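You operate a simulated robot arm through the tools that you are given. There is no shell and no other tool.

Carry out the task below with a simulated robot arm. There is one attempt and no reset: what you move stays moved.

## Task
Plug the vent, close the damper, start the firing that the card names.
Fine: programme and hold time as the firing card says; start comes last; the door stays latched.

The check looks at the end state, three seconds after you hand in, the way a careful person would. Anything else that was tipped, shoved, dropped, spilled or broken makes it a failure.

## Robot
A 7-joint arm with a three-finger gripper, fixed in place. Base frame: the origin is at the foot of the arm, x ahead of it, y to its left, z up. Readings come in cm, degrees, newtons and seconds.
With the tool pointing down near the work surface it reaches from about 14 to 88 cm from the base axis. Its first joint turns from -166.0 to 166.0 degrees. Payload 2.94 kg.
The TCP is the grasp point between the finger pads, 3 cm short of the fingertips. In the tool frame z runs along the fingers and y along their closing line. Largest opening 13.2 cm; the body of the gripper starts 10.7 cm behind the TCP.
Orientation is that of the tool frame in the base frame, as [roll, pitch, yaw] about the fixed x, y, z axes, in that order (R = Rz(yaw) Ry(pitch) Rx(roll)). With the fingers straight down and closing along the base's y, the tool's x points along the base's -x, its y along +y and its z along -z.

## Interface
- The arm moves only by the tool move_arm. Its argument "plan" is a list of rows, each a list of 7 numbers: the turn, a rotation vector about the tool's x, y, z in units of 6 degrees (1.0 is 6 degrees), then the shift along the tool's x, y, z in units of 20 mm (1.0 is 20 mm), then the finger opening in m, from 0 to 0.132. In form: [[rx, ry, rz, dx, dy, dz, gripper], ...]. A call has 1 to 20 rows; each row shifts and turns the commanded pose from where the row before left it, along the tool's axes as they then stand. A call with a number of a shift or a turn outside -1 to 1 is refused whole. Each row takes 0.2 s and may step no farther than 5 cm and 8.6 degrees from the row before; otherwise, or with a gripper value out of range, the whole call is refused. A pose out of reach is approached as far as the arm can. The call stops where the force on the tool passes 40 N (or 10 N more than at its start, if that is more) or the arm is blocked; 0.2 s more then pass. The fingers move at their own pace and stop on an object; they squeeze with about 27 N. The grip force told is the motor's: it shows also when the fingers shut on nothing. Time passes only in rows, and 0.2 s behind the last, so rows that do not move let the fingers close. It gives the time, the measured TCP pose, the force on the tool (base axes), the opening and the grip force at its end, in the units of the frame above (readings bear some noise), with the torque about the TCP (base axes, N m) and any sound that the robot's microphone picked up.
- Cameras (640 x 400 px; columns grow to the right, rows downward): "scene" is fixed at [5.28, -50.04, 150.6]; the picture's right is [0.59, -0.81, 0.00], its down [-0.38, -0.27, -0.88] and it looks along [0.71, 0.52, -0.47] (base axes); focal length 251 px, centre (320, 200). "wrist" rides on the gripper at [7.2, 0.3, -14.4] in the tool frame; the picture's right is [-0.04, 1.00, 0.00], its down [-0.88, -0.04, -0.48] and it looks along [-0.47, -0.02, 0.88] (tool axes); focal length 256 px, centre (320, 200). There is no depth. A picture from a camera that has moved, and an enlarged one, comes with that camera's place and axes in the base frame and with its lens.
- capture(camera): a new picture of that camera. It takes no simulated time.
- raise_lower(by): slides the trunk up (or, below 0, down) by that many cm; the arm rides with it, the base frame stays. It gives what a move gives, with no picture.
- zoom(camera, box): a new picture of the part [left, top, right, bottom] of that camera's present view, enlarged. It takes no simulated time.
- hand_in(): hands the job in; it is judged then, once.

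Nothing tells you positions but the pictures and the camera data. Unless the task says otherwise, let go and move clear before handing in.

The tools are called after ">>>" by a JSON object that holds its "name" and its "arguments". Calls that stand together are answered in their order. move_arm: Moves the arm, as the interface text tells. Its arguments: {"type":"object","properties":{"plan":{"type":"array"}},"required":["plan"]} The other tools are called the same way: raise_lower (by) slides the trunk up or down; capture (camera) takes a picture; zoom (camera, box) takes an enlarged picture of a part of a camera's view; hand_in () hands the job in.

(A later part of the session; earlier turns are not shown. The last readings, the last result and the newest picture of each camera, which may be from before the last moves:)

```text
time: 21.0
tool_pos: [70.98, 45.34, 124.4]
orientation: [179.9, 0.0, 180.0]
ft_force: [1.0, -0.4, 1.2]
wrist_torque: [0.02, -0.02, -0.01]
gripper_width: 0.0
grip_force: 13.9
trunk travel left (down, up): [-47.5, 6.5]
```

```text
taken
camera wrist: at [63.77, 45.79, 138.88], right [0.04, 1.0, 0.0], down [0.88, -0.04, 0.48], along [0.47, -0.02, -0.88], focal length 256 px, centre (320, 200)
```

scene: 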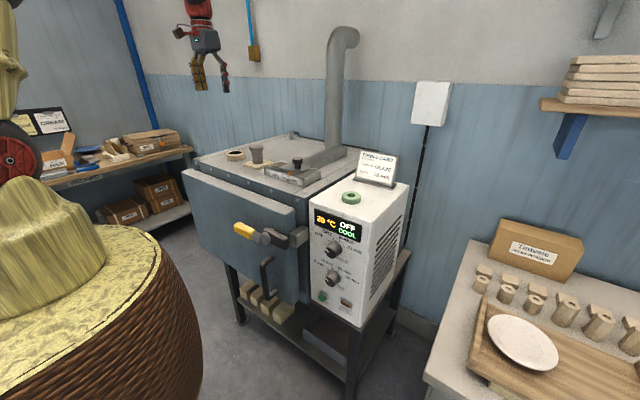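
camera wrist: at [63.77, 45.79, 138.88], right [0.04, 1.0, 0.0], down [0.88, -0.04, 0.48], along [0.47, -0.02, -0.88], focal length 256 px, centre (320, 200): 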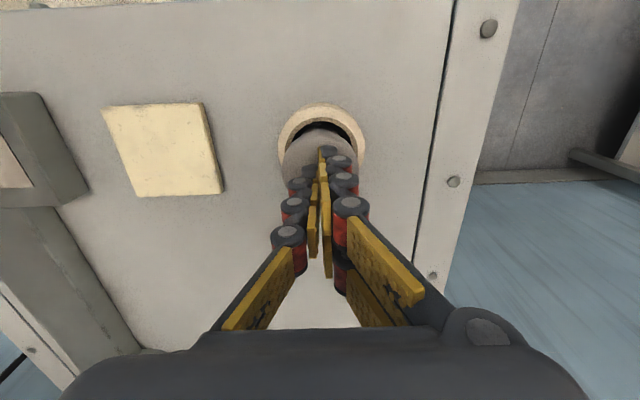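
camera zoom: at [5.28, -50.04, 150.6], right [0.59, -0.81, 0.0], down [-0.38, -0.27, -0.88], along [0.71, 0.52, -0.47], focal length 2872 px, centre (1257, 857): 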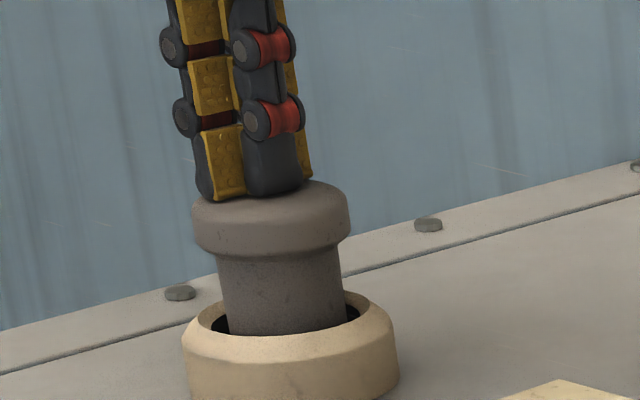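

Fingertips are just above the cap. Pressing down in small steps.

>>> {"name": "move_arm", "arguments": {"plan": [[0, 0, 0, 0, 0, 0.15, 0.0], [0, 0, 0, 0, 0, 0.15, 0.0], [0, 0, 0, 0, 0, 0.1, 0.0], [0, 0, 0, 0, 0, 0.1, 0.0], [0, 0, 0, 0, 0, 0, 0.0]]}}

>>> {"name": "zoom", "arguments": {"camera": "scene", "box": [210, 125, 266, 160]}}

```text
time: 22.2
tool_pos: [71.23, 45.39, 124.29]
orientation: [179.6, 0.6, -179.9]
ft_force: [-0.8, 0.5, 10.9]
wrist_torque: [0.03, 0.21, 0.04]
gripper_width: 0.6
grip_force: 26.2
trunk travel left (down, up): [-47.5, 6.5]
stopped in row 5: the force on the tool passed its limit at 41 N (the readings are from after the stop); the commanded pose is now the measured one
```

```text
11.43 times, centred on (238, 142) of scene
camera zoom: at [5.28, -50.04, 150.6], right [0.59, -0.81, 0.0], down [-0.38, -0.27, -0.88], along [0.71, 0.52, -0.47], focal length 2872 px, centre (1257, 857)
```

zoom: 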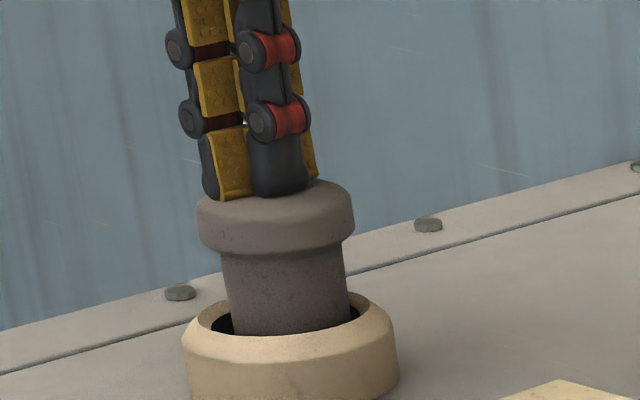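

The plug took 41 N without sinking, so it is bottomed out and upright. Next I raise clear, and once free, correct the small tilt.

>>> {"name": "move_arm", "arguments": {"plan": [[0, 0, 0, 0, 0, -0.5, 0.0], [0, 0, 0, 0, 0, -1, 0.0], [0, 0, 0, 0, 0, -1, 0.0], [0, 0, 0, 0, 0, -1, 0.0], [0, 0, 0, 0, 0, -0.7, 0.0], [0, 0, 0, 0, 0, 0, 0.0]]}}

>>> {"name": "zoom", "arguments": {"camera": "scene", "box": [210, 125, 266, 160]}}

>>> {"name": "zoom", "arguments": {"camera": "wrist", "box": [260, 60, 380, 200]}}

```text
time: 23.6
tool_pos: [70.98, 45.46, 132.53]
orientation: [179.7, 0.4, 180.0]
ft_force: [0.5, 0.3, 0.1]
wrist_torque: [0.03, 0.0, -0.01]
gripper_width: 0.0
grip_force: 26.7
trunk travel left (down, up): [-47.5, 6.5]
```

```text
11.43 times, centred on (238, 142) of scene
camera zoom: at [5.28, -50.04, 150.6], right [0.59, -0.81, 0.0], down [-0.38, -0.27, -0.88], along [0.71, 0.52, -0.47], focal length 2872 px, centre (1257, 857)
```

zoom: 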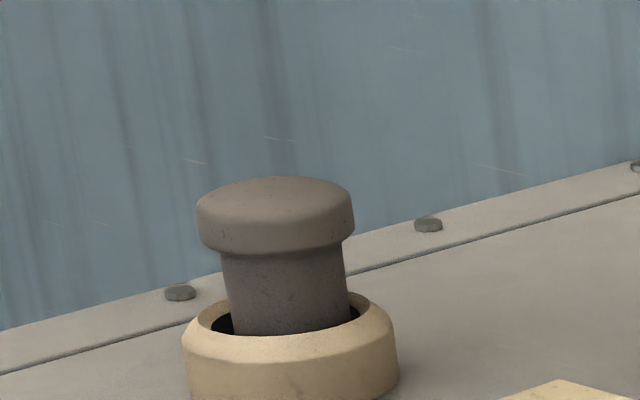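

```text
2.86 times, centred on (320, 130) of wrist
camera zoom: at [63.73, 45.81, 146.93], right [0.04, 1.0, 0.01], down [0.88, -0.04, 0.48], along [0.48, -0.02, -0.88], focal length 731 px, centre (320, 400)
```

zoom: 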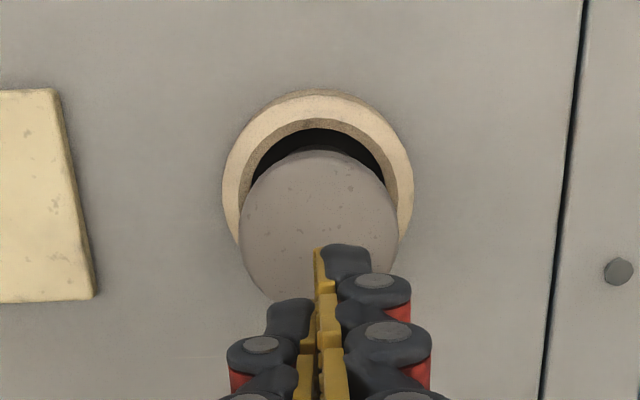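

The plug stands straight in the collar. Next comes the damper: I move over the slider knob near (70, 7.2), staying high.

>>> {"name": "move_arm", "arguments": {"plan": [[0.05, 0.067, 0, 0.025, -0.5, 0, 0.0], [0, 0, 0, 0.025, -1, 0, 0.07], [0, 0, 0, 0.025, -1, 0, 0.07], [0, 0, 0, 0.025, -1, 0, 0.07], [0, 0, 0, 0.025, -1, 0, 0.07], [0, 0, 0, 0.025, -1, 0, 0.07], [0, 0, 0, 0.025, -1, 0, 0.07], [0, 0, 0, 0.025, -1, 0, 0.07], [0, 0, 0, 0.025, -1, 0, 0.07], [0, 0, 0, 0.025, -1, 0, 0.07], [0, 0, 0, 0.025, -1, 0, 0.07], [0, 0, 0, 0.025, -1, 0, 0.07], [0, 0, 0, 0.025, -1, 0, 0.07], [0, 0, 0, 0.025, -1, 0, 0.07], [0, 0, 0, 0.025, -1, 0, 0.07], [0, 0, 0, 0.025, -1, 0, 0.07], [0, 0, 0, 0.025, -1, 0, 0.07], [0, 0, 0, 0.025, -1, 0, 0.07], [0, 0, 0, 0.025, -1, 0, 0.07], [0, 0, 0, 0.025, -0.6, 0, 0.07]]}}

>>> {"name": "capture", "arguments": {"camera": "wrist"}}

>>> {"name": "zoom", "arguments": {"camera": "scene", "box": [255, 100, 345, 190]}}

```text
time: 27.8
tool_pos: [70.27, 7.0, 132.51]
orientation: [-179.9, 0.0, -179.8]
ft_force: [0.0, 0.2, -0.5]
wrist_torque: [0.0, -0.01, 0.0]
gripper_width: 7.02
grip_force: 0.1
trunk travel left (down, up): [-47.5, 6.5]
```

```text
taken
camera wrist: at [62.94, 7.43, 146.99], right [0.04, 1.0, 0.0], down [0.88, -0.04, 0.48], along [0.48, -0.02, -0.88], focal length 256 px, centre (320, 200)
```

wrist: 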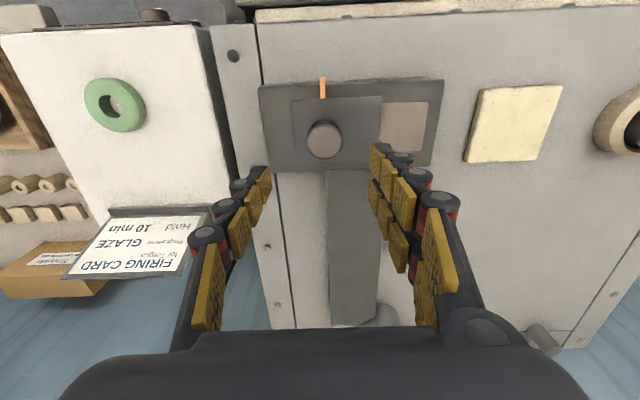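

```text
4.44 times, centred on (300, 145) of scene
camera zoom: at [5.28, -50.04, 150.6], right [0.59, -0.81, 0.0], down [-0.38, -0.27, -0.88], along [0.71, 0.52, -0.47], focal length 1117 px, centre (409, 444)
```

zoom: 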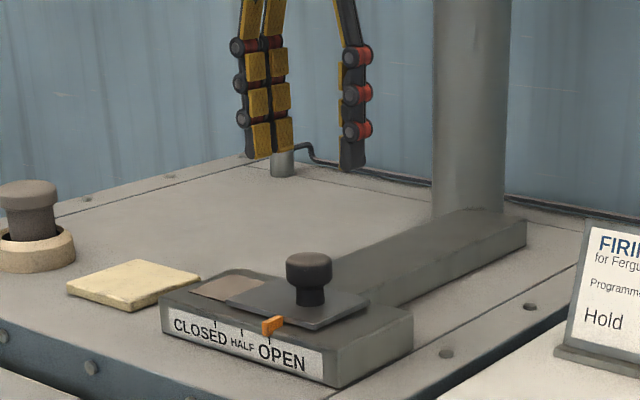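

>>> {"name": "zoom", "arguments": {"camera": "wrist", "box": [250, 65, 450, 190]}}

```text
3.20 times, centred on (350, 128) of wrist
camera zoom: at [62.94, 7.43, 146.99], right [0.04, 1.0, 0.0], down [0.88, -0.04, 0.48], along [0.48, -0.02, -0.88], focal length 819 px, centre (224, 432)
```

zoom: 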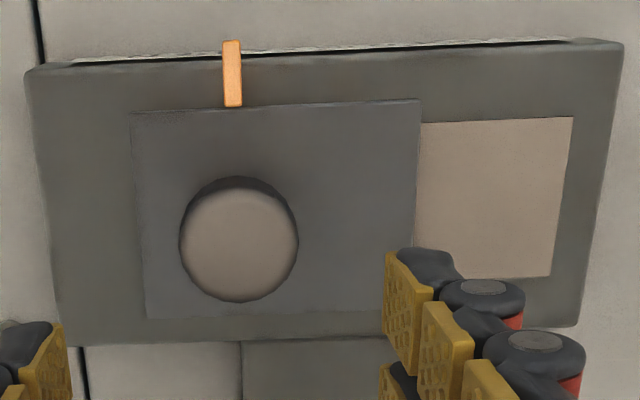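

The knob is 0.5 cm to +y of the tool. I shift, descend around the knob and close on it.

>>> {"name": "move_arm", "arguments": {"plan": [[0, 0, 0, 0, 0.24, 0, 0.07], [0, 0, 0, 0, 0, 1, 0.07], [0, 0, 0, 0, 0, 1, 0.07], [0, 0, 0, 0, 0, 1, 0.07], [0, 0, 0, 0, 0, 1, 0.07], [0, 0, 0, 0, 0, 0.6, 0.07], [0, 0, 0, 0, 0, 0.5, 0.07], [0, 0, 0, 0, 0, 0, 0.07]]}}

>>> {"name": "capture", "arguments": {"camera": "wrist"}}

>>> {"name": "zoom", "arguments": {"camera": "scene", "box": [265, 120, 345, 190]}}

```text
time: 29.6
tool_pos: [70.16, 7.68, 122.41]
orientation: [180.0, 0.0, -179.9]
ft_force: [0.6, 0.4, 0.1]
wrist_torque: [0.01, -0.01, 0.02]
gripper_width: 6.99
grip_force: 0.0
trunk travel left (down, up): [-47.5, 6.5]
```

```text
taken
camera wrist: at [62.94, 8.05, 136.84], right [0.04, 1.0, 0.0], down [0.88, -0.04, 0.48], along [0.48, -0.02, -0.88], focal length 256 px, centre (320, 200)
```

wrist: 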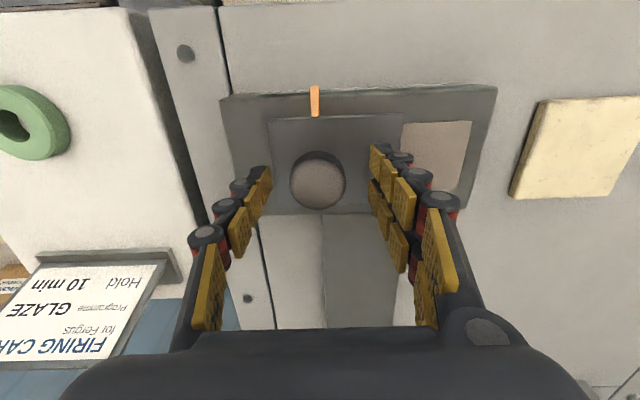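

```text
5.71 times, centred on (305, 155) of scene
camera zoom: at [5.28, -50.04, 150.6], right [0.59, -0.81, 0.0], down [-0.38, -0.27, -0.88], along [0.71, 0.52, -0.47], focal length 1436 px, centre (406, 457)
```

zoom: 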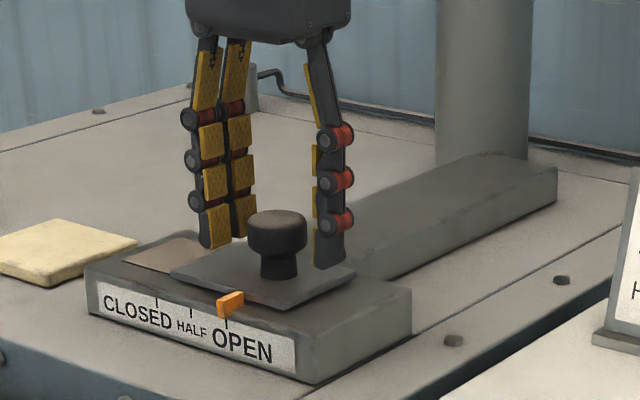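

Centred around the knob; now I close on it.

>>> {"name": "move_arm", "arguments": {"plan": [[0, 0, 0, 0, 0, 0, 0.02], [0, 0, 0, 0, 0, 0, 0.02], [0, 0, 0, 0, 0, 0, 0.02], [0, 0, 0, 0, 0, 0, 0.02]]}}

>>> {"name": "zoom", "arguments": {"camera": "scene", "box": [265, 120, 345, 190]}}

```text
time: 30.6
tool_pos: [70.15, 7.76, 122.3]
orientation: [-180.0, 0.0, 180.0]
ft_force: [-1.1, -0.8, -0.1]
wrist_torque: [-0.06, 0.09, -0.13]
gripper_width: 3.6
grip_force: 31.7
trunk travel left (down, up): [-47.5, 6.5]
```

```text
5.71 times, centred on (305, 155) of scene
camera zoom: at [5.28, -50.04, 150.6], right [0.59, -0.81, 0.0], down [-0.38, -0.27, -0.88], along [0.71, 0.52, -0.47], focal length 1436 px, centre (406, 457)
```

zoom: 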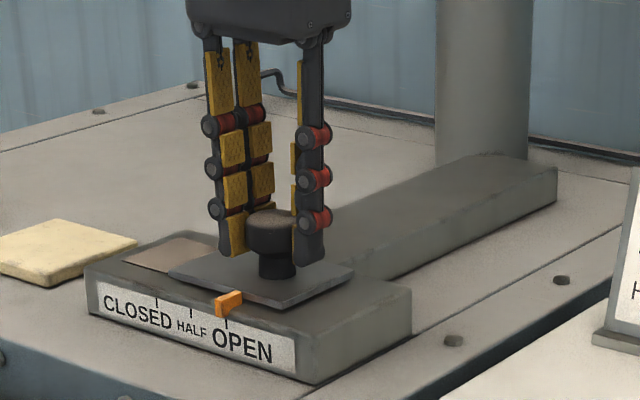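

Gripped. I slide the knob toward CLOSED (+y), about 6 cm, first 5 cm.

>>> {"name": "move_arm", "arguments": {"plan": [[0, 0, 0, 0, 0.2, 0, 0.02], [0, 0, 0, 0, 0.3, 0, 0.02], [0, 0, 0, 0, 0.3, 0, 0.02], [0, 0, 0, 0, 0.3, 0, 0.02], [0, 0, 0, 0, 0.3, 0, 0.02], [0, 0, 0, 0, 0.3, 0, 0.02], [0, 0, 0, 0, 0.3, 0, 0.02], [0, 0, 0, 0, 0.3, 0, 0.02], [0, 0, 0, 0, 0.2, 0, 0.02], [0, 0, 0, 0, 0, 0, 0.02]]}}

>>> {"name": "zoom", "arguments": {"camera": "scene", "box": [265, 120, 345, 190]}}

```text
time: 32.8
tool_pos: [70.1, 12.67, 122.32]
orientation: [179.9, 0.1, -180.0]
ft_force: [-2.2, -0.1, 11.0]
wrist_torque: [0.05, -0.09, -0.01]
gripper_width: 3.61
grip_force: 45.1
trunk travel left (down, up): [-47.5, 6.5]
```

```text
5.71 times, centred on (305, 155) of scene
camera zoom: at [5.28, -50.04, 150.6], right [0.59, -0.81, 0.0], down [-0.38, -0.27, -0.88], along [0.71, 0.52, -0.47], focal length 1436 px, centre (406, 457)
```

zoom: 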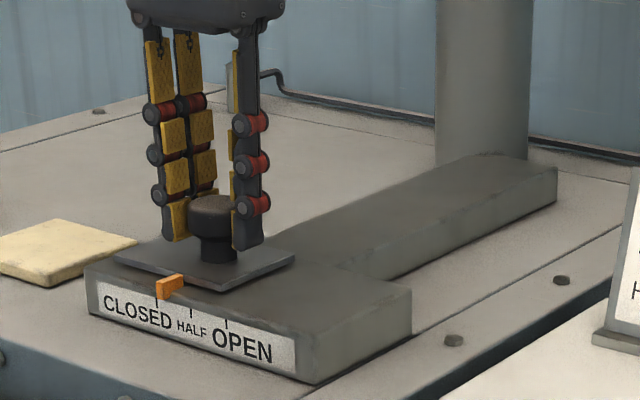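

The pointer is nearly at CLOSED. I nudge on to the stop.

>>> {"name": "move_arm", "arguments": {"plan": [[0, 0, 0, 0, 0.15, 0, 0.02], [0, 0, 0, 0, 0.15, 0, 0.02], [0, 0, 0, 0, 0.1, 0, 0.02], [0, 0, 0, 0, 0, 0, 0.02]]}}

>>> {"name": "zoom", "arguments": {"camera": "scene", "box": [270, 150, 320, 185]}}

```text
time: 33.8
tool_pos: [70.25, 13.52, 122.39]
orientation: [-179.9, 0.2, -179.9]
ft_force: [4.4, -0.3, 15.4]
wrist_torque: [0.02, 0.07, -0.01]
gripper_width: 3.6
grip_force: 45.3
trunk travel left (down, up): [-47.5, 6.5]
```

```text
11.43 times, centred on (295, 168) of scene
camera zoom: at [5.28, -50.04, 150.6], right [0.59, -0.81, 0.0], down [-0.38, -0.27, -0.88], along [0.71, 0.52, -0.47], focal length 2872 px, centre (606, 571)
```

zoom: 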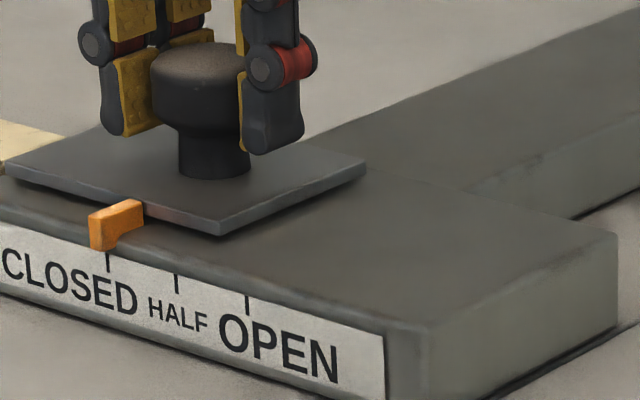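

>>> {"name": "move_arm", "arguments": {"plan": [[0, 0, 0, 0, 0.1, 0, 0.02], [0, 0, 0, 0, 0.1, 0, 0.02], [0, 0, 0, 0, 0, 0, 0.02]]}}

>>> {"name": "zoom", "arguments": {"camera": "scene", "box": [270, 150, 320, 185]}}

```text
time: 34.6
tool_pos: [70.17, 13.55, 122.44]
orientation: [-179.9, 0.0, -179.9]
ft_force: [7.8, -16.1, 11.8]
wrist_torque: [-0.51, -0.75, 0.05]
gripper_width: 3.59
grip_force: 45.1
trunk travel left (down, up): [-47.5, 6.5]
```

```text
11.43 times, centred on (295, 168) of scene
camera zoom: at [5.28, -50.04, 150.6], right [0.59, -0.81, 0.0], down [-0.38, -0.27, -0.88], along [0.71, 0.52, -0.47], focal length 2872 px, centre (606, 571)
```

zoom: 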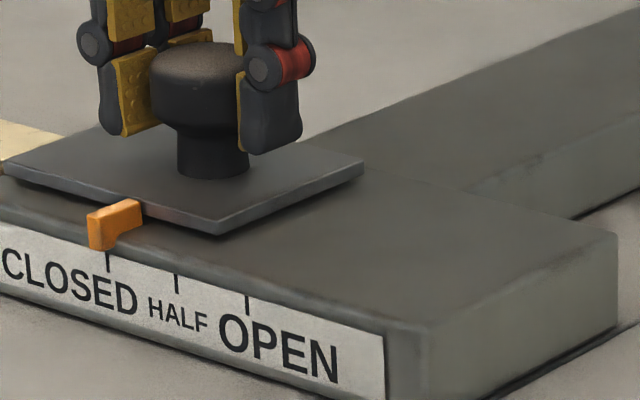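

The stop is reached (−16 N in y), so the damper is fully closed. I relax the push, open, and rise.

>>> {"name": "move_arm", "arguments": {"plan": [[0, 0, 0, 0, -0.1, 0, 0.02], [0, 0, 0, 0, 0, 0, 0.045], [0, 0, 0, 0, 0, 0, 0.06], [0, 0, 0, 0, 0, 0, 0.07], [0, 0, 0, 0, 0, -0.5, 0.07], [0, 0, 0, 0, 0, -1, 0.07], [0, 0, 0, 0, 0, -1, 0.07], [0, 0, 0, 0, 0, -1, 0.07], [0, 0, 0, 0, 0, -1, 0.07], [0, 0, 0, 0, 0, -1, 0.07], [0, 0, 0, 0, 0, -1, 0.07], [0, 0, 0, 0, 0, 0, 0.07]]}}

>>> {"name": "zoom", "arguments": {"camera": "scene", "box": [200, 120, 340, 200]}}

>>> {"name": "capture", "arguments": {"camera": "wrist"}}

>>> {"name": "capture", "arguments": {"camera": "scene"}}

```text
time: 37.2
tool_pos: [70.23, 14.03, 135.24]
orientation: [-179.9, 0.0, -179.9]
ft_force: [0.5, 0.1, 0.5]
wrist_torque: [0.0, 0.01, 0.01]
gripper_width: 7.01
grip_force: 0.0
trunk travel left (down, up): [-47.5, 6.5]
```

```text
4.57 times, centred on (270, 160) of scene
camera zoom: at [5.28, -50.04, 150.6], right [0.59, -0.81, 0.0], down [-0.38, -0.27, -0.88], along [0.71, 0.52, -0.47], focal length 1149 px, centre (549, 383)
```

zoom: 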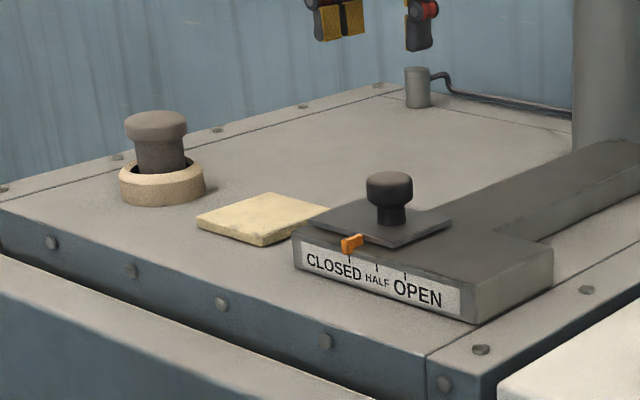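

```text
taken
camera wrist: at [63.09, 14.33, 149.69], right [0.04, 1.0, 0.0], down [0.88, -0.04, 0.48], along [0.48, -0.02, -0.88], focal length 256 px, centre (320, 200)
```

wrist: 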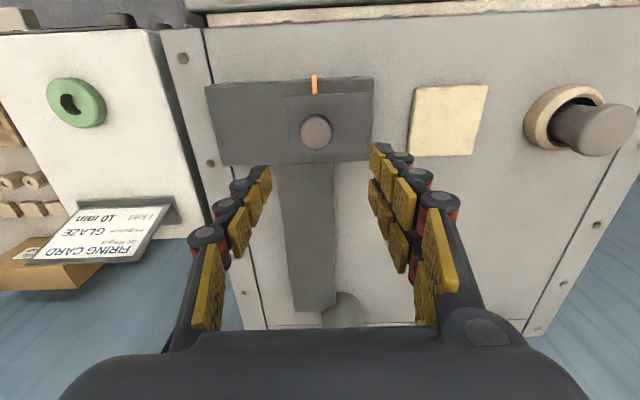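

```text
taken
```

scene: 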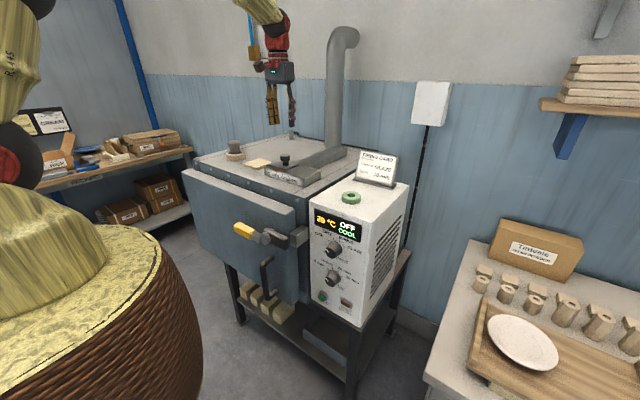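

>>> {"name": "zoom", "arguments": {"camera": "wrist", "box": [510, 70, 640, 170]}}

>>> {"name": "zoom", "arguments": {"camera": "scene", "box": [220, 132, 256, 164]}}

```text
4.00 times, centred on (575, 120) of wrist
camera zoom: at [63.09, 14.33, 149.69], right [0.04, 1.0, 0.0], down [0.88, -0.04, 0.48], along [0.48, -0.02, -0.88], focal length 1024 px, centre (-700, 520)
```

zoom: 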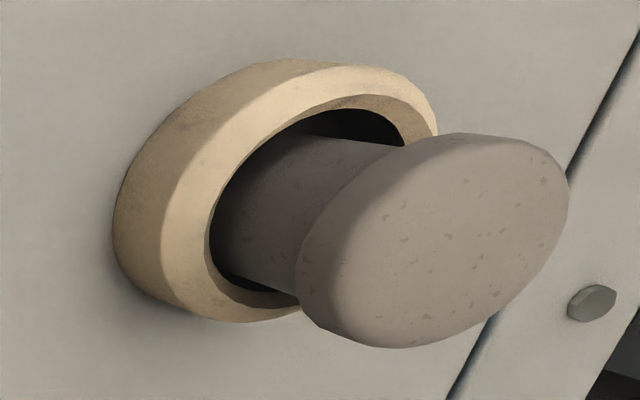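

```text
12.50 times, centred on (238, 148) of scene
camera zoom: at [5.28, -50.04, 150.6], right [0.59, -0.81, 0.0], down [-0.38, -0.27, -0.88], along [0.71, 0.52, -0.47], focal length 3141 px, centre (1345, 850)
```

zoom: 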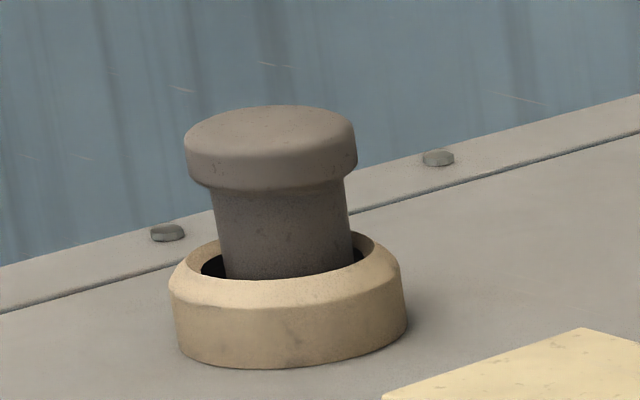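

The damper pointer is at CLOSED and the plug stands in its collar. Next, I back away from the kiln to stand in front of the control panel, staying high.

>>> {"name": "move_arm", "arguments": {"plan": [[0, 0, 0, 0.88, -0.97, 0, 0.07], [0, 0, 0, 0.88, -0.97, 0, 0.07], [0, 0, 0, 0.88, -0.97, 0, 0.07], [0, 0, 0, 0.88, -0.97, 0, 0.07], [0, 0, 0, 0.88, -0.97, 0, 0.07], [0, 0, 0, 0.88, -0.97, 0, 0.07], [0, 0, 0, 0.88, -0.97, 0, 0.07], [0, 0, 0, 0.88, -0.97, 0, 0.07], [0, 0, 0, 0.88, -0.97, 0, 0.07], [0, 0, 0, 0.88, -0.97, 0, 0.07], [0, 0, 0, 0.88, -0.97, 0, 0.07], [0, 0, 0, 0.88, -0.97, 0, 0.07], [0, 0, 0, 0.88, -0.97, 0, 0.07], [0, 0, 0, 0.88, -0.97, 0, 0.07], [0, 0, 0, 0.88, -0.97, 0, 0.07], [0, 0, 0, 0.88, -0.97, 0, 0.07], [0, 0, 0, 0, 0, 0, 0.07]]}}

>>> {"name": "capture", "arguments": {"camera": "scene"}}

>>> {"name": "capture", "arguments": {"camera": "wrist"}}

```text
time: 40.8
tool_pos: [41.76, -17.61, 135.28]
orientation: [180.0, 0.0, -179.8]
ft_force: [-0.7, -0.3, 0.4]
wrist_torque: [0.0, 0.03, 0.0]
gripper_width: 7.0
grip_force: 0.1
trunk travel left (down, up): [-47.5, 6.5]
```

```text
taken
```

scene: 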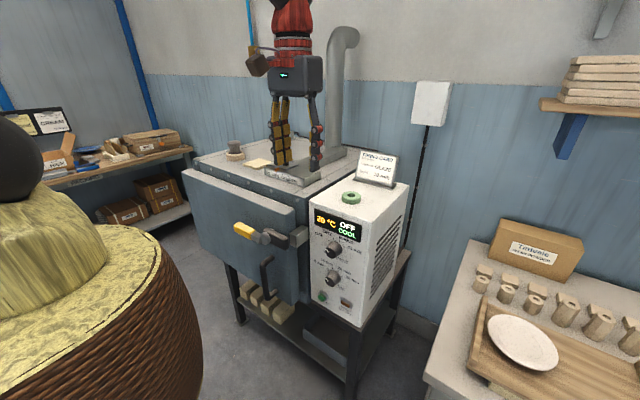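

```text
taken
camera wrist: at [34.62, -17.19, 149.77], right [0.04, 1.0, 0.0], down [0.88, -0.04, 0.48], along [0.48, -0.02, -0.88], focal length 256 px, centre (320, 200)
```

wrist: 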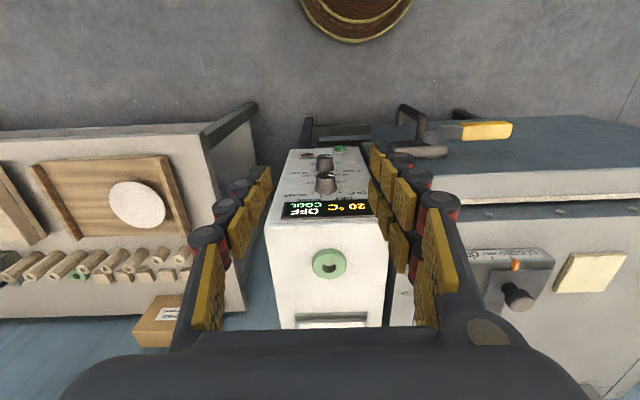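

A good view of the panel from above-front. I zoom for triangulation.

>>> {"name": "zoom", "arguments": {"camera": "wrist", "box": [260, 135, 400, 225]}}

>>> {"name": "zoom", "arguments": {"camera": "scene", "box": [300, 205, 370, 315]}}

>>> {"name": "zoom", "arguments": {"camera": "wrist", "box": [360, 90, 540, 200]}}

```text
4.44 times, centred on (330, 180) of wrist
camera zoom: at [34.62, -17.19, 149.77], right [0.04, 1.0, 0.0], down [0.88, -0.04, 0.48], along [0.48, -0.02, -0.88], focal length 1138 px, centre (276, 289)
```

zoom: 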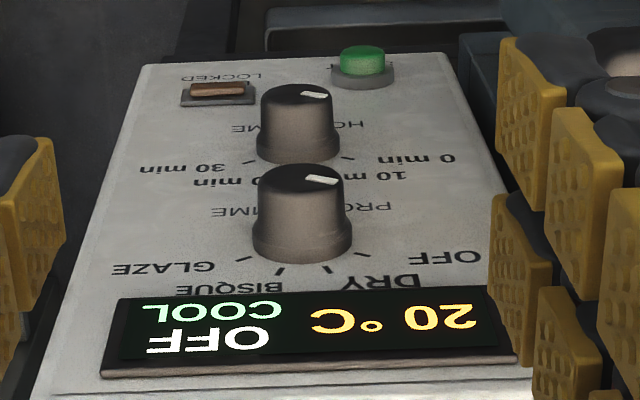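

```text
3.64 times, centred on (335, 260) of scene
camera zoom: at [5.28, -50.04, 150.6], right [0.59, -0.81, 0.0], down [-0.38, -0.27, -0.88], along [0.71, 0.52, -0.47], focal length 914 px, centre (266, -18)
```

zoom: 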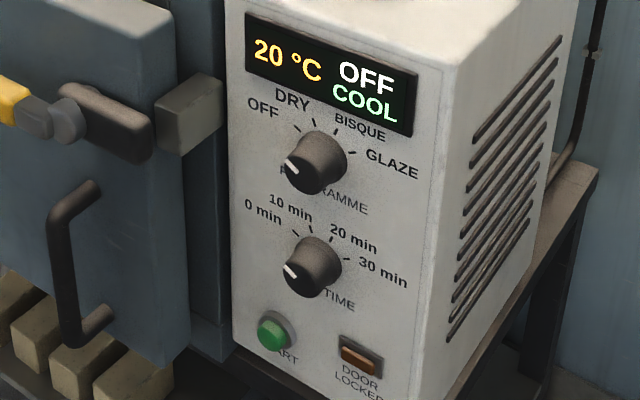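

```text
3.56 times, centred on (450, 145) of wrist
camera zoom: at [34.62, -17.19, 149.77], right [0.04, 1.0, 0.0], down [0.88, -0.04, 0.48], along [0.48, -0.02, -0.88], focal length 910 px, centre (-142, 396)
```

zoom: 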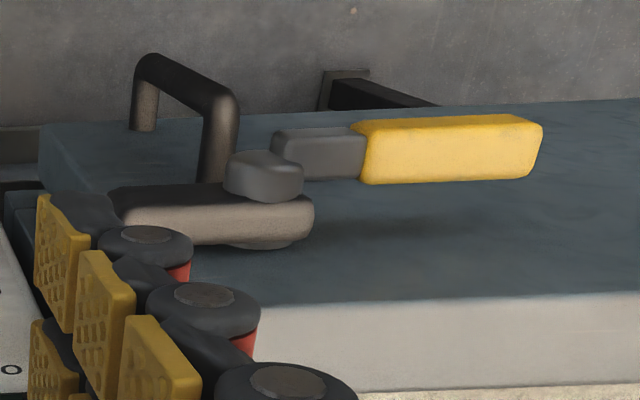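

Triangulated: panel face x≈58.9; programme knob axis (y −16.9, z 100), knob front x≈56; hold knob z≈88; start button about (57, −12.4, 76). I'll pitch the tool to horizontal, high in front of the box.

>>> {"name": "move_arm", "arguments": {"plan": [[0, 0, 0, -0.78, 0.09, 0, 0.07], [0, 0, 0, -0.78, 0.09, 0, 0.07], [0, 0, 0, -0.78, 0.09, 0, 0.07], [0, 0, 0, -0.78, 0.09, 0, 0.07], [0, -1, 0, 0, 0, 0, 0.07], [0, -1, 0, 0, 0, 0, 0.07], [0, -1, 0, 0, 0, 0, 0.07], [0, -1, 0, 0, 0, 0, 0.07], [0, -1, 0, 0, 0, 0, 0.07], [0, -1, 0, 0, 0, 0, 0.07], [0, 0, 0, 0, 0, 0, 0.07]]}}

>>> {"name": "capture", "arguments": {"camera": "scene"}}

```text
time: 43.2
tool_pos: [48.25, -16.76, 135.09]
orientation: [180.0, 36.0, 180.0]
ft_force: [-0.4, 0.3, -0.9]
wrist_torque: [0.0, 0.0, 0.0]
gripper_width: 7.01
grip_force: 0.0
trunk travel left (down, up): [-47.5, 6.5]
```

```text
taken
```

scene: 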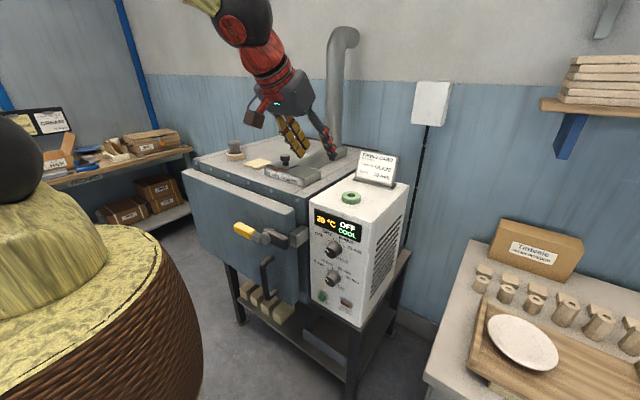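

Tilting works. I complete the remaining 54°.

>>> {"name": "move_arm", "arguments": {"plan": [[0, -1, 0, 0, 0, 0, 0.07], [0, -1, 0, 0, 0, 0, 0.07], [0, -1, 0, 0, 0, 0, 0.07], [0, -1, 0, 0, 0, 0, 0.07], [0, -1, 0, 0, 0, 0, 0.07], [0, -1, 0, 0, 0, 0, 0.07], [0, -1, 0, 0, 0, 0, 0.07], [0, -1, 0, 0, 0, 0, 0.07], [0, -1, 0, 0, 0, 0, 0.07], [0, 0, 0, 0, 0, 0, 0.07]]}}

>>> {"name": "capture", "arguments": {"camera": "scene"}}

>>> {"name": "capture", "arguments": {"camera": "wrist"}}

```text
time: 45.4
tool_pos: [48.23, -16.65, 135.43]
orientation: [-15.7, 89.9, -15.8]
ft_force: [0.7, 0.3, -0.5]
wrist_torque: [0.02, -0.02, -0.02]
gripper_width: 6.99
grip_force: 0.1
trunk travel left (down, up): [-47.5, 6.5]
```

```text
taken
```

scene: 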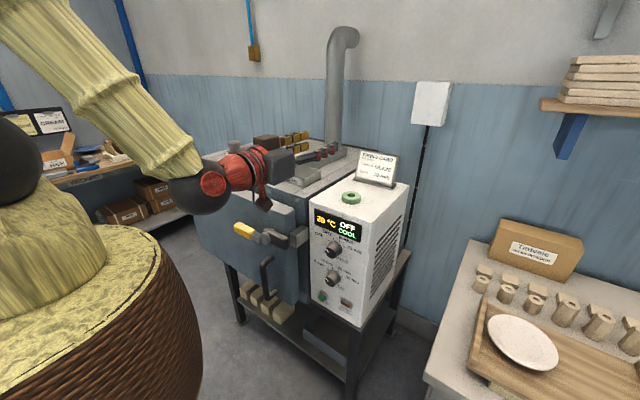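

```text
taken
camera wrist: at [33.94, -16.33, 128.15], right [0.0, 1.0, 0.04], down [-0.48, -0.04, 0.88], along [0.88, -0.02, 0.48], focal length 256 px, centre (320, 200)
```

wrist: 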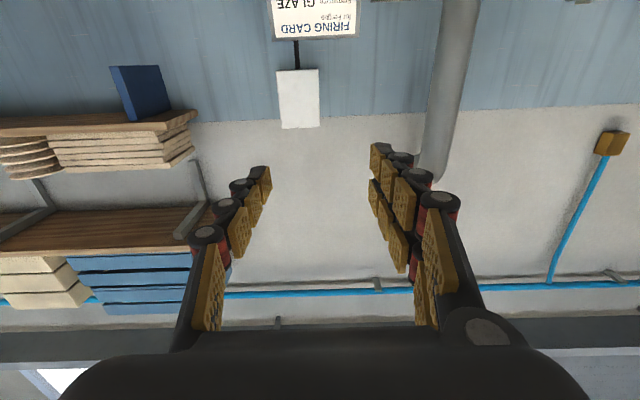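

The tool is horizontal and the arm is comfortable. Now I roll −60° so I can later turn +120° with one grip.

>>> {"name": "move_arm", "arguments": {"plan": [[0, 0, -1, 0, 0, 0, 0.07], [0, 0, -1, 0, 0, 0, 0.07], [0, 0, -1, 0, 0, 0, 0.07], [0, 0, -1, 0, 0, 0, 0.07], [0, 0, -1, 0, 0, 0, 0.07], [0, 0, -1, 0, 0, 0, 0.07], [0, 0, -1, 0, 0, 0, 0.07], [0, 0, -1, 0, 0, 0, 0.07], [0, 0, -1, 0, 0, 0, 0.07], [0, 0, -1, 0, 0, 0, 0.07], [0, 0, 0, 0, 0, 0, 0.07]]}}

>>> {"name": "capture", "arguments": {"camera": "scene"}}

>>> {"name": "capture", "arguments": {"camera": "wrist"}}

```text
time: 47.4
tool_pos: [45.88, -13.48, 148.05]
orientation: [-91.4, 40.4, -80.5]
ft_force: [-1.2, 0.6, 0.3]
wrist_torque: [-0.02, -0.01, 0.01]
gripper_width: 7.01
grip_force: 0.1
out of reach, approached as far as the arm can: row 3, 4, 5, 6, 7, 8, 9
trunk travel left (down, up): [-47.5, 6.5]
stopped in row 9: the arm was blocked; the commanded pose is now the measured one
```

```text
taken
```

scene: 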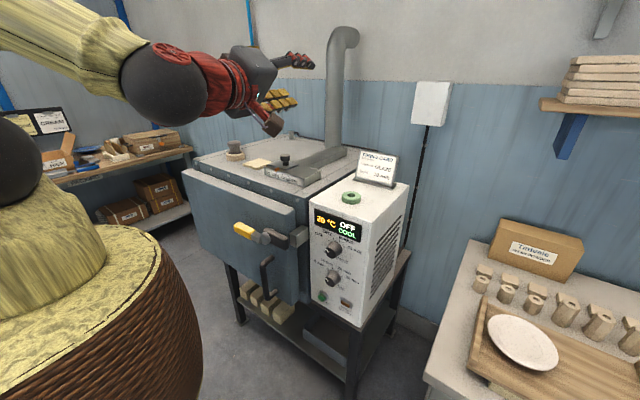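

```text
taken
camera wrist: at [32.75, -21.19, 143.46], right [-0.14, 0.67, -0.73], down [-0.57, 0.55, 0.61], along [0.81, 0.5, 0.31], focal length 256 px, centre (320, 200)
```

wrist: 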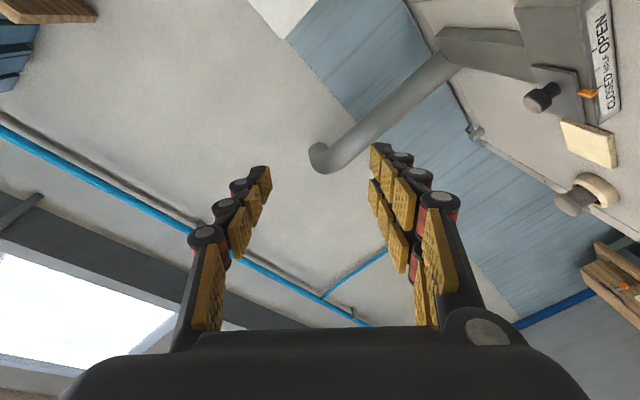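

Rolling negative hits a wrist limit; from neutral I must roll positive instead. I rotate back to neutral plus a small positive margin.

>>> {"name": "move_arm", "arguments": {"plan": [[0.189, 0.065, 0.917, 0, 0, 0, 0.07], [0.189, 0.065, 0.917, 0, 0, 0, 0.07], [0.189, 0.065, 0.917, 0, 0, 0, 0.07], [0.189, 0.065, 0.917, 0, 0, 0, 0.07], [0.189, 0.065, 0.917, 0, 0, 0, 0.07], [0.189, 0.065, 0.917, 0, 0, 0, 0.07], [0.189, 0.065, 0.917, 0, 0, 0, 0.07], [0.189, 0.065, 0.917, 0, 0, 0, 0.07], [0.189, 0.065, 0.917, 0, 0, 0, 0.07], [0, 0, 1, 0, 0, 0, 0.07], [0, 0, 1, 0, 0, 0, 0.07], [0, 0, 0, 0, 0, 0, 0.07]]}}

>>> {"name": "capture", "arguments": {"camera": "scene"}}

>>> {"name": "capture", "arguments": {"camera": "wrist"}}

```text
time: 50.0
tool_pos: [45.94, -13.47, 148.06]
orientation: [90.1, 78.1, 89.8]
ft_force: [0.5, -0.4, -0.7]
wrist_torque: [-0.02, 0.02, -0.03]
gripper_width: 6.99
grip_force: 0.1
trunk travel left (down, up): [-47.5, 6.5]
```

```text
taken
```

scene: 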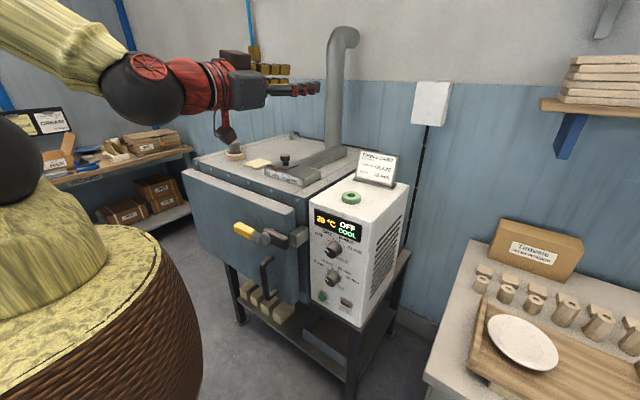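

```text
taken
camera wrist: at [31.66, -11.64, 141.11], right [0.0, 0.97, 0.25], down [-0.48, -0.22, 0.85], along [0.88, -0.12, 0.46], focal length 256 px, centre (320, 200)
```

wrist: 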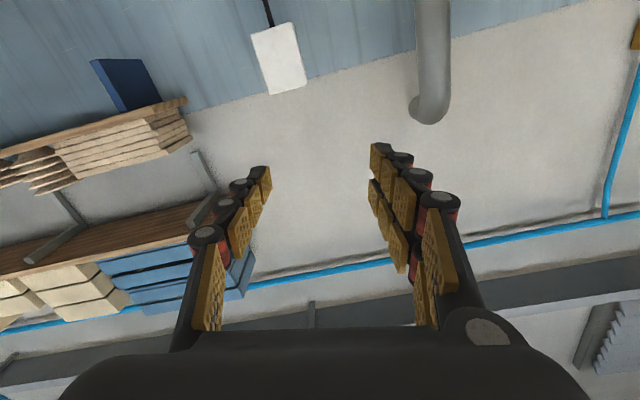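

Orientation is clean: tool pointing +x, rolled +12°. I align y with the knobs, then lower the trunk in steps.

>>> {"name": "move_arm", "arguments": {"plan": [[0, 0, 0, -0.177, -0.839, 0, 0.07], [0, 0, 0, -0.177, -0.839, 0, 0.07], [0, 0, 0, 0, 0, 0, 0.07]]}}

>>> {"name": "raise_lower", "arguments": {"by": -15}}

>>> {"name": "capture", "arguments": {"camera": "scene"}}

```text
time: 50.8
tool_pos: [45.94, -16.93, 148.29]
orientation: [89.9, 78.2, 89.8]
ft_force: [0.3, -0.2, 0.2]
wrist_torque: [0.0, 0.01, 0.02]
gripper_width: 6.98
grip_force: 0.1
trunk travel left (down, up): [-47.5, 6.5]
```

```text
time: 52.5
tool_pos: [46.04, -17.12, 133.28]
orientation: [90.0, 78.2, 89.6]
ft_force: [0.6, 0.9, -0.1]
wrist_torque: [0.0, -0.01, -0.01]
gripper_width: 6.99
grip_force: 0.0
trunk travel left (down, up): [-32.5, 21.5]
```

```text
taken
```

scene: 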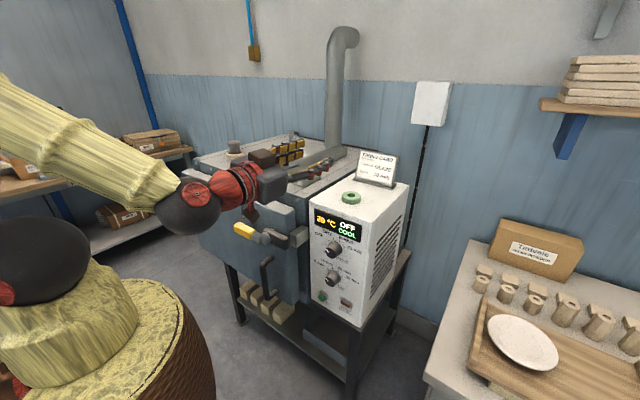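

>>> {"name": "raise_lower", "arguments": {"by": -18}}

>>> {"name": "capture", "arguments": {"camera": "scene"}}

>>> {"name": "capture", "arguments": {"camera": "wrist"}}

```text
time: 54.5
tool_pos: [45.99, -16.93, 115.23]
orientation: [89.8, 78.2, 89.5]
ft_force: [0.0, 0.7, 1.0]
wrist_torque: [0.01, 0.03, 0.0]
gripper_width: 7.01
grip_force: 0.1
trunk travel left (down, up): [-14.5, 39.5]
```

```text
taken
```

scene: 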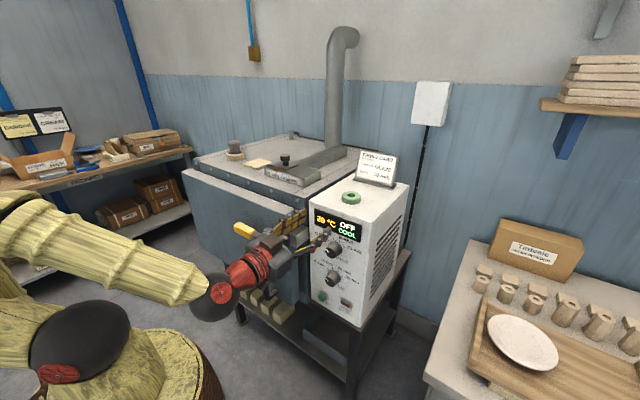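

```text
taken
camera wrist: at [31.65, -15.1, 108.34], right [0.0, 0.97, 0.25], down [-0.48, -0.21, 0.85], along [0.88, -0.12, 0.46], focal length 256 px, centre (320, 200)
```

wrist: 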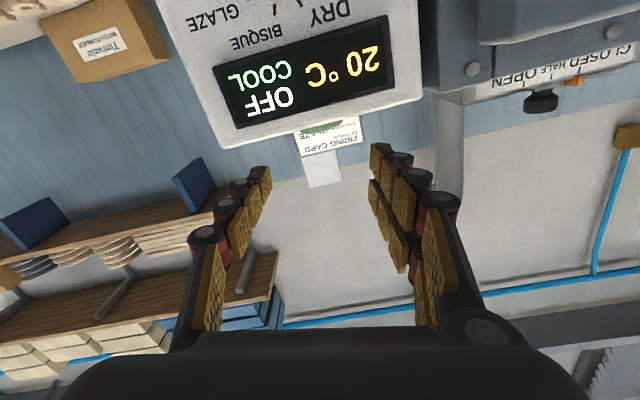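

>>> {"name": "raise_lower", "arguments": {"by": -14.5}}

>>> {"name": "capture", "arguments": {"camera": "scene"}}

>>> {"name": "capture", "arguments": {"camera": "wrist"}}

```text
time: 56.2
tool_pos: [45.92, -17.14, 100.72]
orientation: [90.0, 78.2, 89.6]
ft_force: [0.3, 0.1, 0.1]
wrist_torque: [0.01, 0.0, 0.0]
gripper_width: 7.0
grip_force: 0.0
trunk travel left (down, up): [0.0, 54.0]
```

```text
taken
```

scene: 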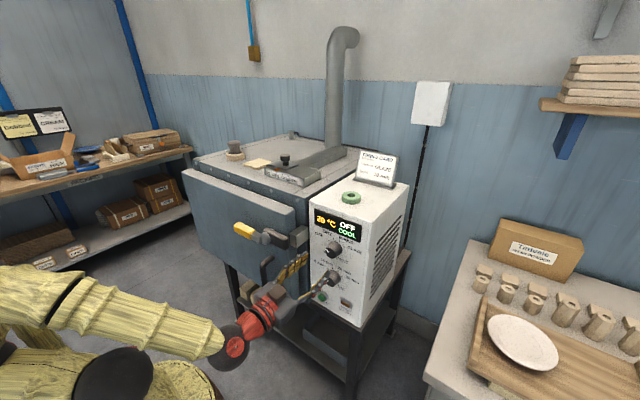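

```text
taken
camera wrist: at [31.65, -15.1, 93.84], right [0.0, 0.97, 0.25], down [-0.48, -0.21, 0.85], along [0.88, -0.12, 0.46], focal length 256 px, centre (320, 200)
```

wrist: 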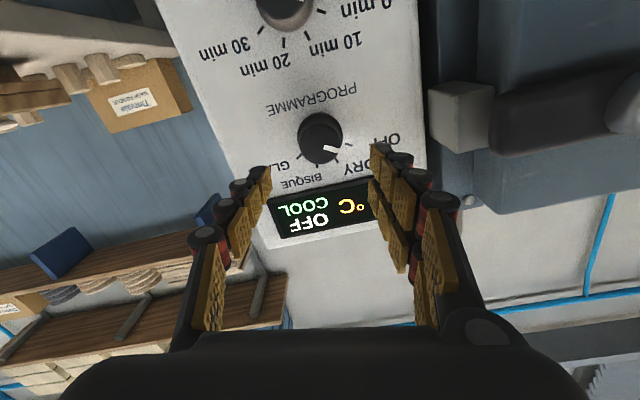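

The programme knob is almost in line with the tool axis. I zoom to measure the residual offset.

>>> {"name": "zoom", "arguments": {"camera": "wrist", "box": [270, 100, 370, 190]}}

>>> {"name": "zoom", "arguments": {"camera": "scene", "box": [220, 200, 380, 330]}}

```text
4.44 times, centred on (320, 145) of wrist
camera zoom: at [31.65, -15.1, 93.84], right [0.0, 0.97, 0.25], down [-0.48, -0.21, 0.85], along [0.88, -0.12, 0.46], focal length 1138 px, centre (320, 444)
```

zoom: 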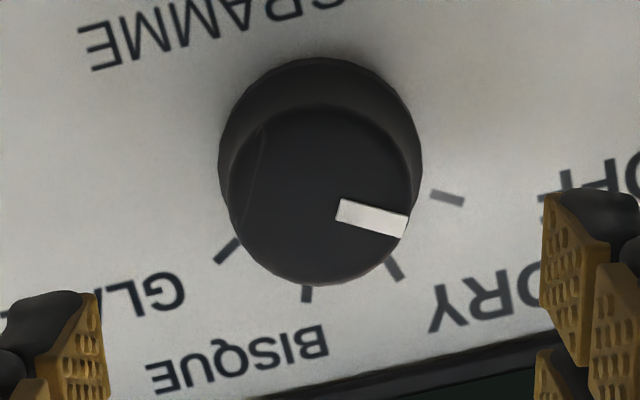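

```text
3.08 times, centred on (300, 265) of scene
camera zoom: at [5.28, -50.04, 150.6], right [0.59, -0.81, 0.0], down [-0.38, -0.27, -0.88], along [0.71, 0.52, -0.47], focal length 773 px, centre (382, 0)
```

zoom: 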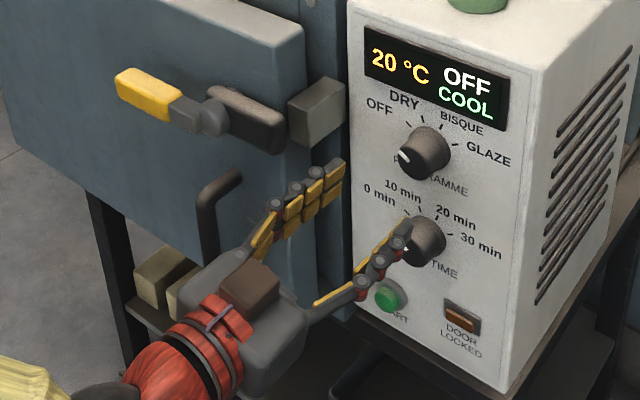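

Alignment is within a millimetre or so. I advance toward the knob, stopping with the fingertips about level with its front for a check.

>>> {"name": "move_arm", "arguments": {"plan": [[0, 0, 0, 0, 0, 0.9, 0.07], [0, 0, 0, 0, 0, 0.9, 0.07], [0, 0, 0, 0, 0, 0.9, 0.07], [0, 0, 0, 0, 0, 0.8, 0.07], [0, 0, 0, 0, 0, 0, 0.07]]}}

>>> {"name": "capture", "arguments": {"camera": "wrist"}}

>>> {"name": "zoom", "arguments": {"camera": "scene", "box": [260, 200, 380, 310]}}

```text
time: 57.5
tool_pos: [53.11, -17.17, 100.63]
orientation: [89.9, 78.2, 89.7]
ft_force: [-0.1, -0.2, 0.4]
wrist_torque: [0.0, 0.0, 0.01]
gripper_width: 7.0
grip_force: 0.0
trunk travel left (down, up): [0.0, 54.0]
```

```text
taken
camera wrist: at [38.8, -15.2, 93.87], right [0.0, 0.97, 0.25], down [-0.48, -0.21, 0.85], along [0.88, -0.12, 0.46], focal length 256 px, centre (320, 200)
```

wrist: 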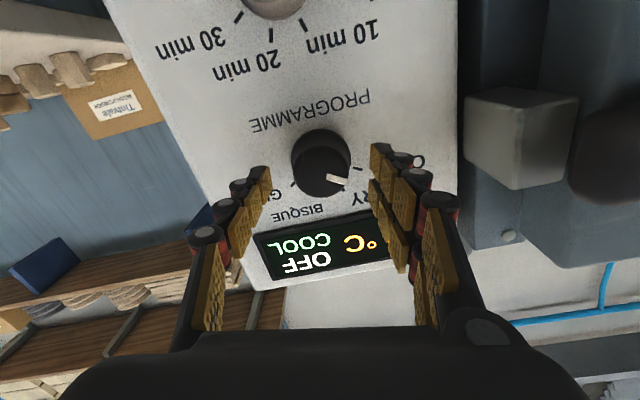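

```text
3.64 times, centred on (320, 255) of scene
camera zoom: at [5.28, -50.04, 150.6], right [0.59, -0.81, 0.0], down [-0.38, -0.27, -0.88], along [0.71, 0.52, -0.47], focal length 914 px, centre (320, 0)
```

zoom: 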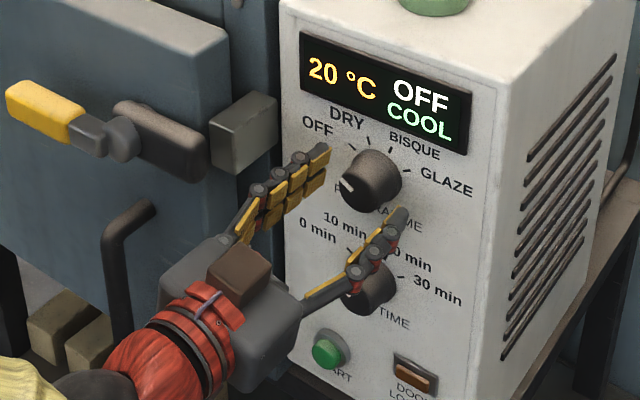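

Still aligned. I advance 2 cm more so the fingertips flank the knob, then close.

>>> {"name": "move_arm", "arguments": {"plan": [[0, 0, 0, 0, 0, 0.5, 0.07], [0, 0, 0, 0, 0, 0.5, 0.07], [0, 0, 0, 0, 0, 0, 0.07]]}}

>>> {"name": "zoom", "arguments": {"camera": "scene", "box": [290, 210, 370, 280]}}

>>> {"name": "capture", "arguments": {"camera": "wrist"}}

```text
time: 58.2
tool_pos: [54.86, -17.04, 100.79]
orientation: [89.9, 78.2, 89.8]
ft_force: [0.3, 0.2, -0.7]
wrist_torque: [-0.01, 0.01, 0.02]
gripper_width: 6.95
grip_force: 0.0
trunk travel left (down, up): [0.0, 54.0]
```

```text
5.71 times, centred on (330, 245) of scene
camera zoom: at [5.28, -50.04, 150.6], right [0.59, -0.81, 0.0], down [-0.38, -0.27, -0.88], along [0.71, 0.52, -0.47], focal length 1436 px, centre (263, -57)
```

zoom: 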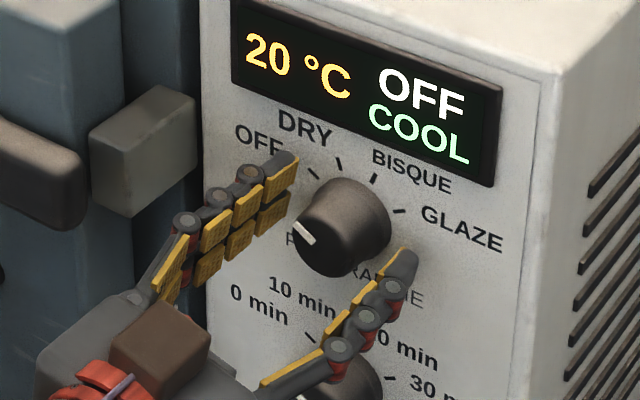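

```text
taken
camera wrist: at [40.53, -15.14, 93.9], right [0.0, 0.97, 0.25], down [-0.48, -0.21, 0.85], along [0.88, -0.12, 0.46], focal length 256 px, centre (320, 200)
```

wrist: 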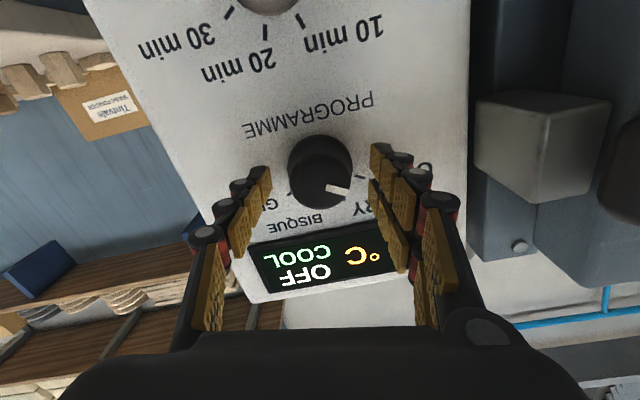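

>>> {"name": "move_arm", "arguments": {"plan": [[0, 0, 0, 0, 0, 0, 0.02], [0, 0, 0, 0, 0, 0, 0.02], [0, 0, 0, 0, 0, 0, 0.02], [0, 0, 0, 0, 0, 0, 0.02]]}}

>>> {"name": "zoom", "arguments": {"camera": "scene", "box": [290, 210, 370, 280]}}

>>> {"name": "capture", "arguments": {"camera": "wrist"}}

```text
time: 59.2
tool_pos: [54.9, -17.05, 100.75]
orientation: [90.0, 78.2, 89.7]
ft_force: [0.0, 0.4, 0.5]
wrist_torque: [-0.04, 0.2, 0.0]
gripper_width: 4.39
grip_force: 37.3
trunk travel left (down, up): [0.0, 54.0]
```

```text
5.71 times, centred on (330, 245) of scene
camera zoom: at [5.28, -50.04, 150.6], right [0.59, -0.81, 0.0], down [-0.38, -0.27, -0.88], along [0.71, 0.52, -0.47], focal length 1436 px, centre (263, -57)
```

zoom: 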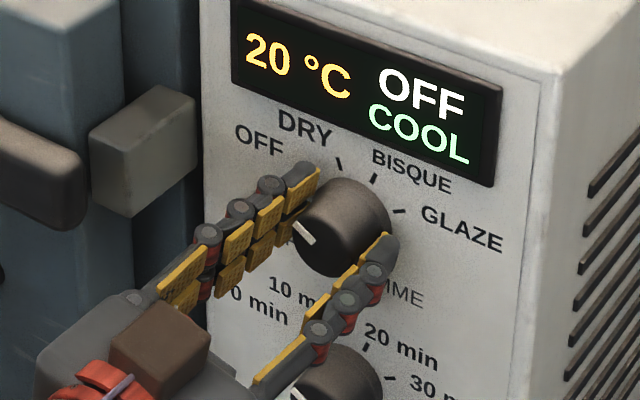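

```text
taken
camera wrist: at [40.52, -15.14, 93.9], right [0.0, 0.97, 0.25], down [-0.48, -0.21, 0.85], along [0.88, -0.12, 0.46], focal length 256 px, centre (320, 200)
```

wrist: 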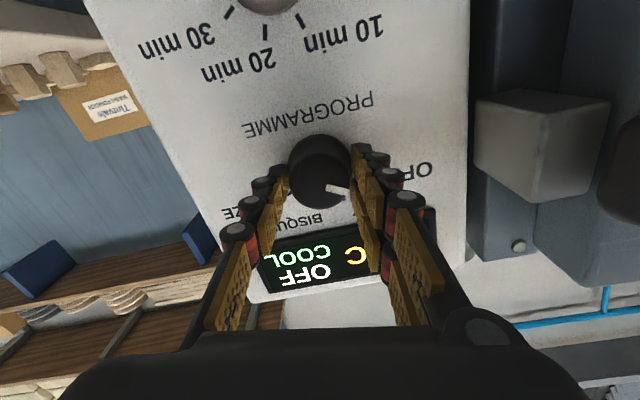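

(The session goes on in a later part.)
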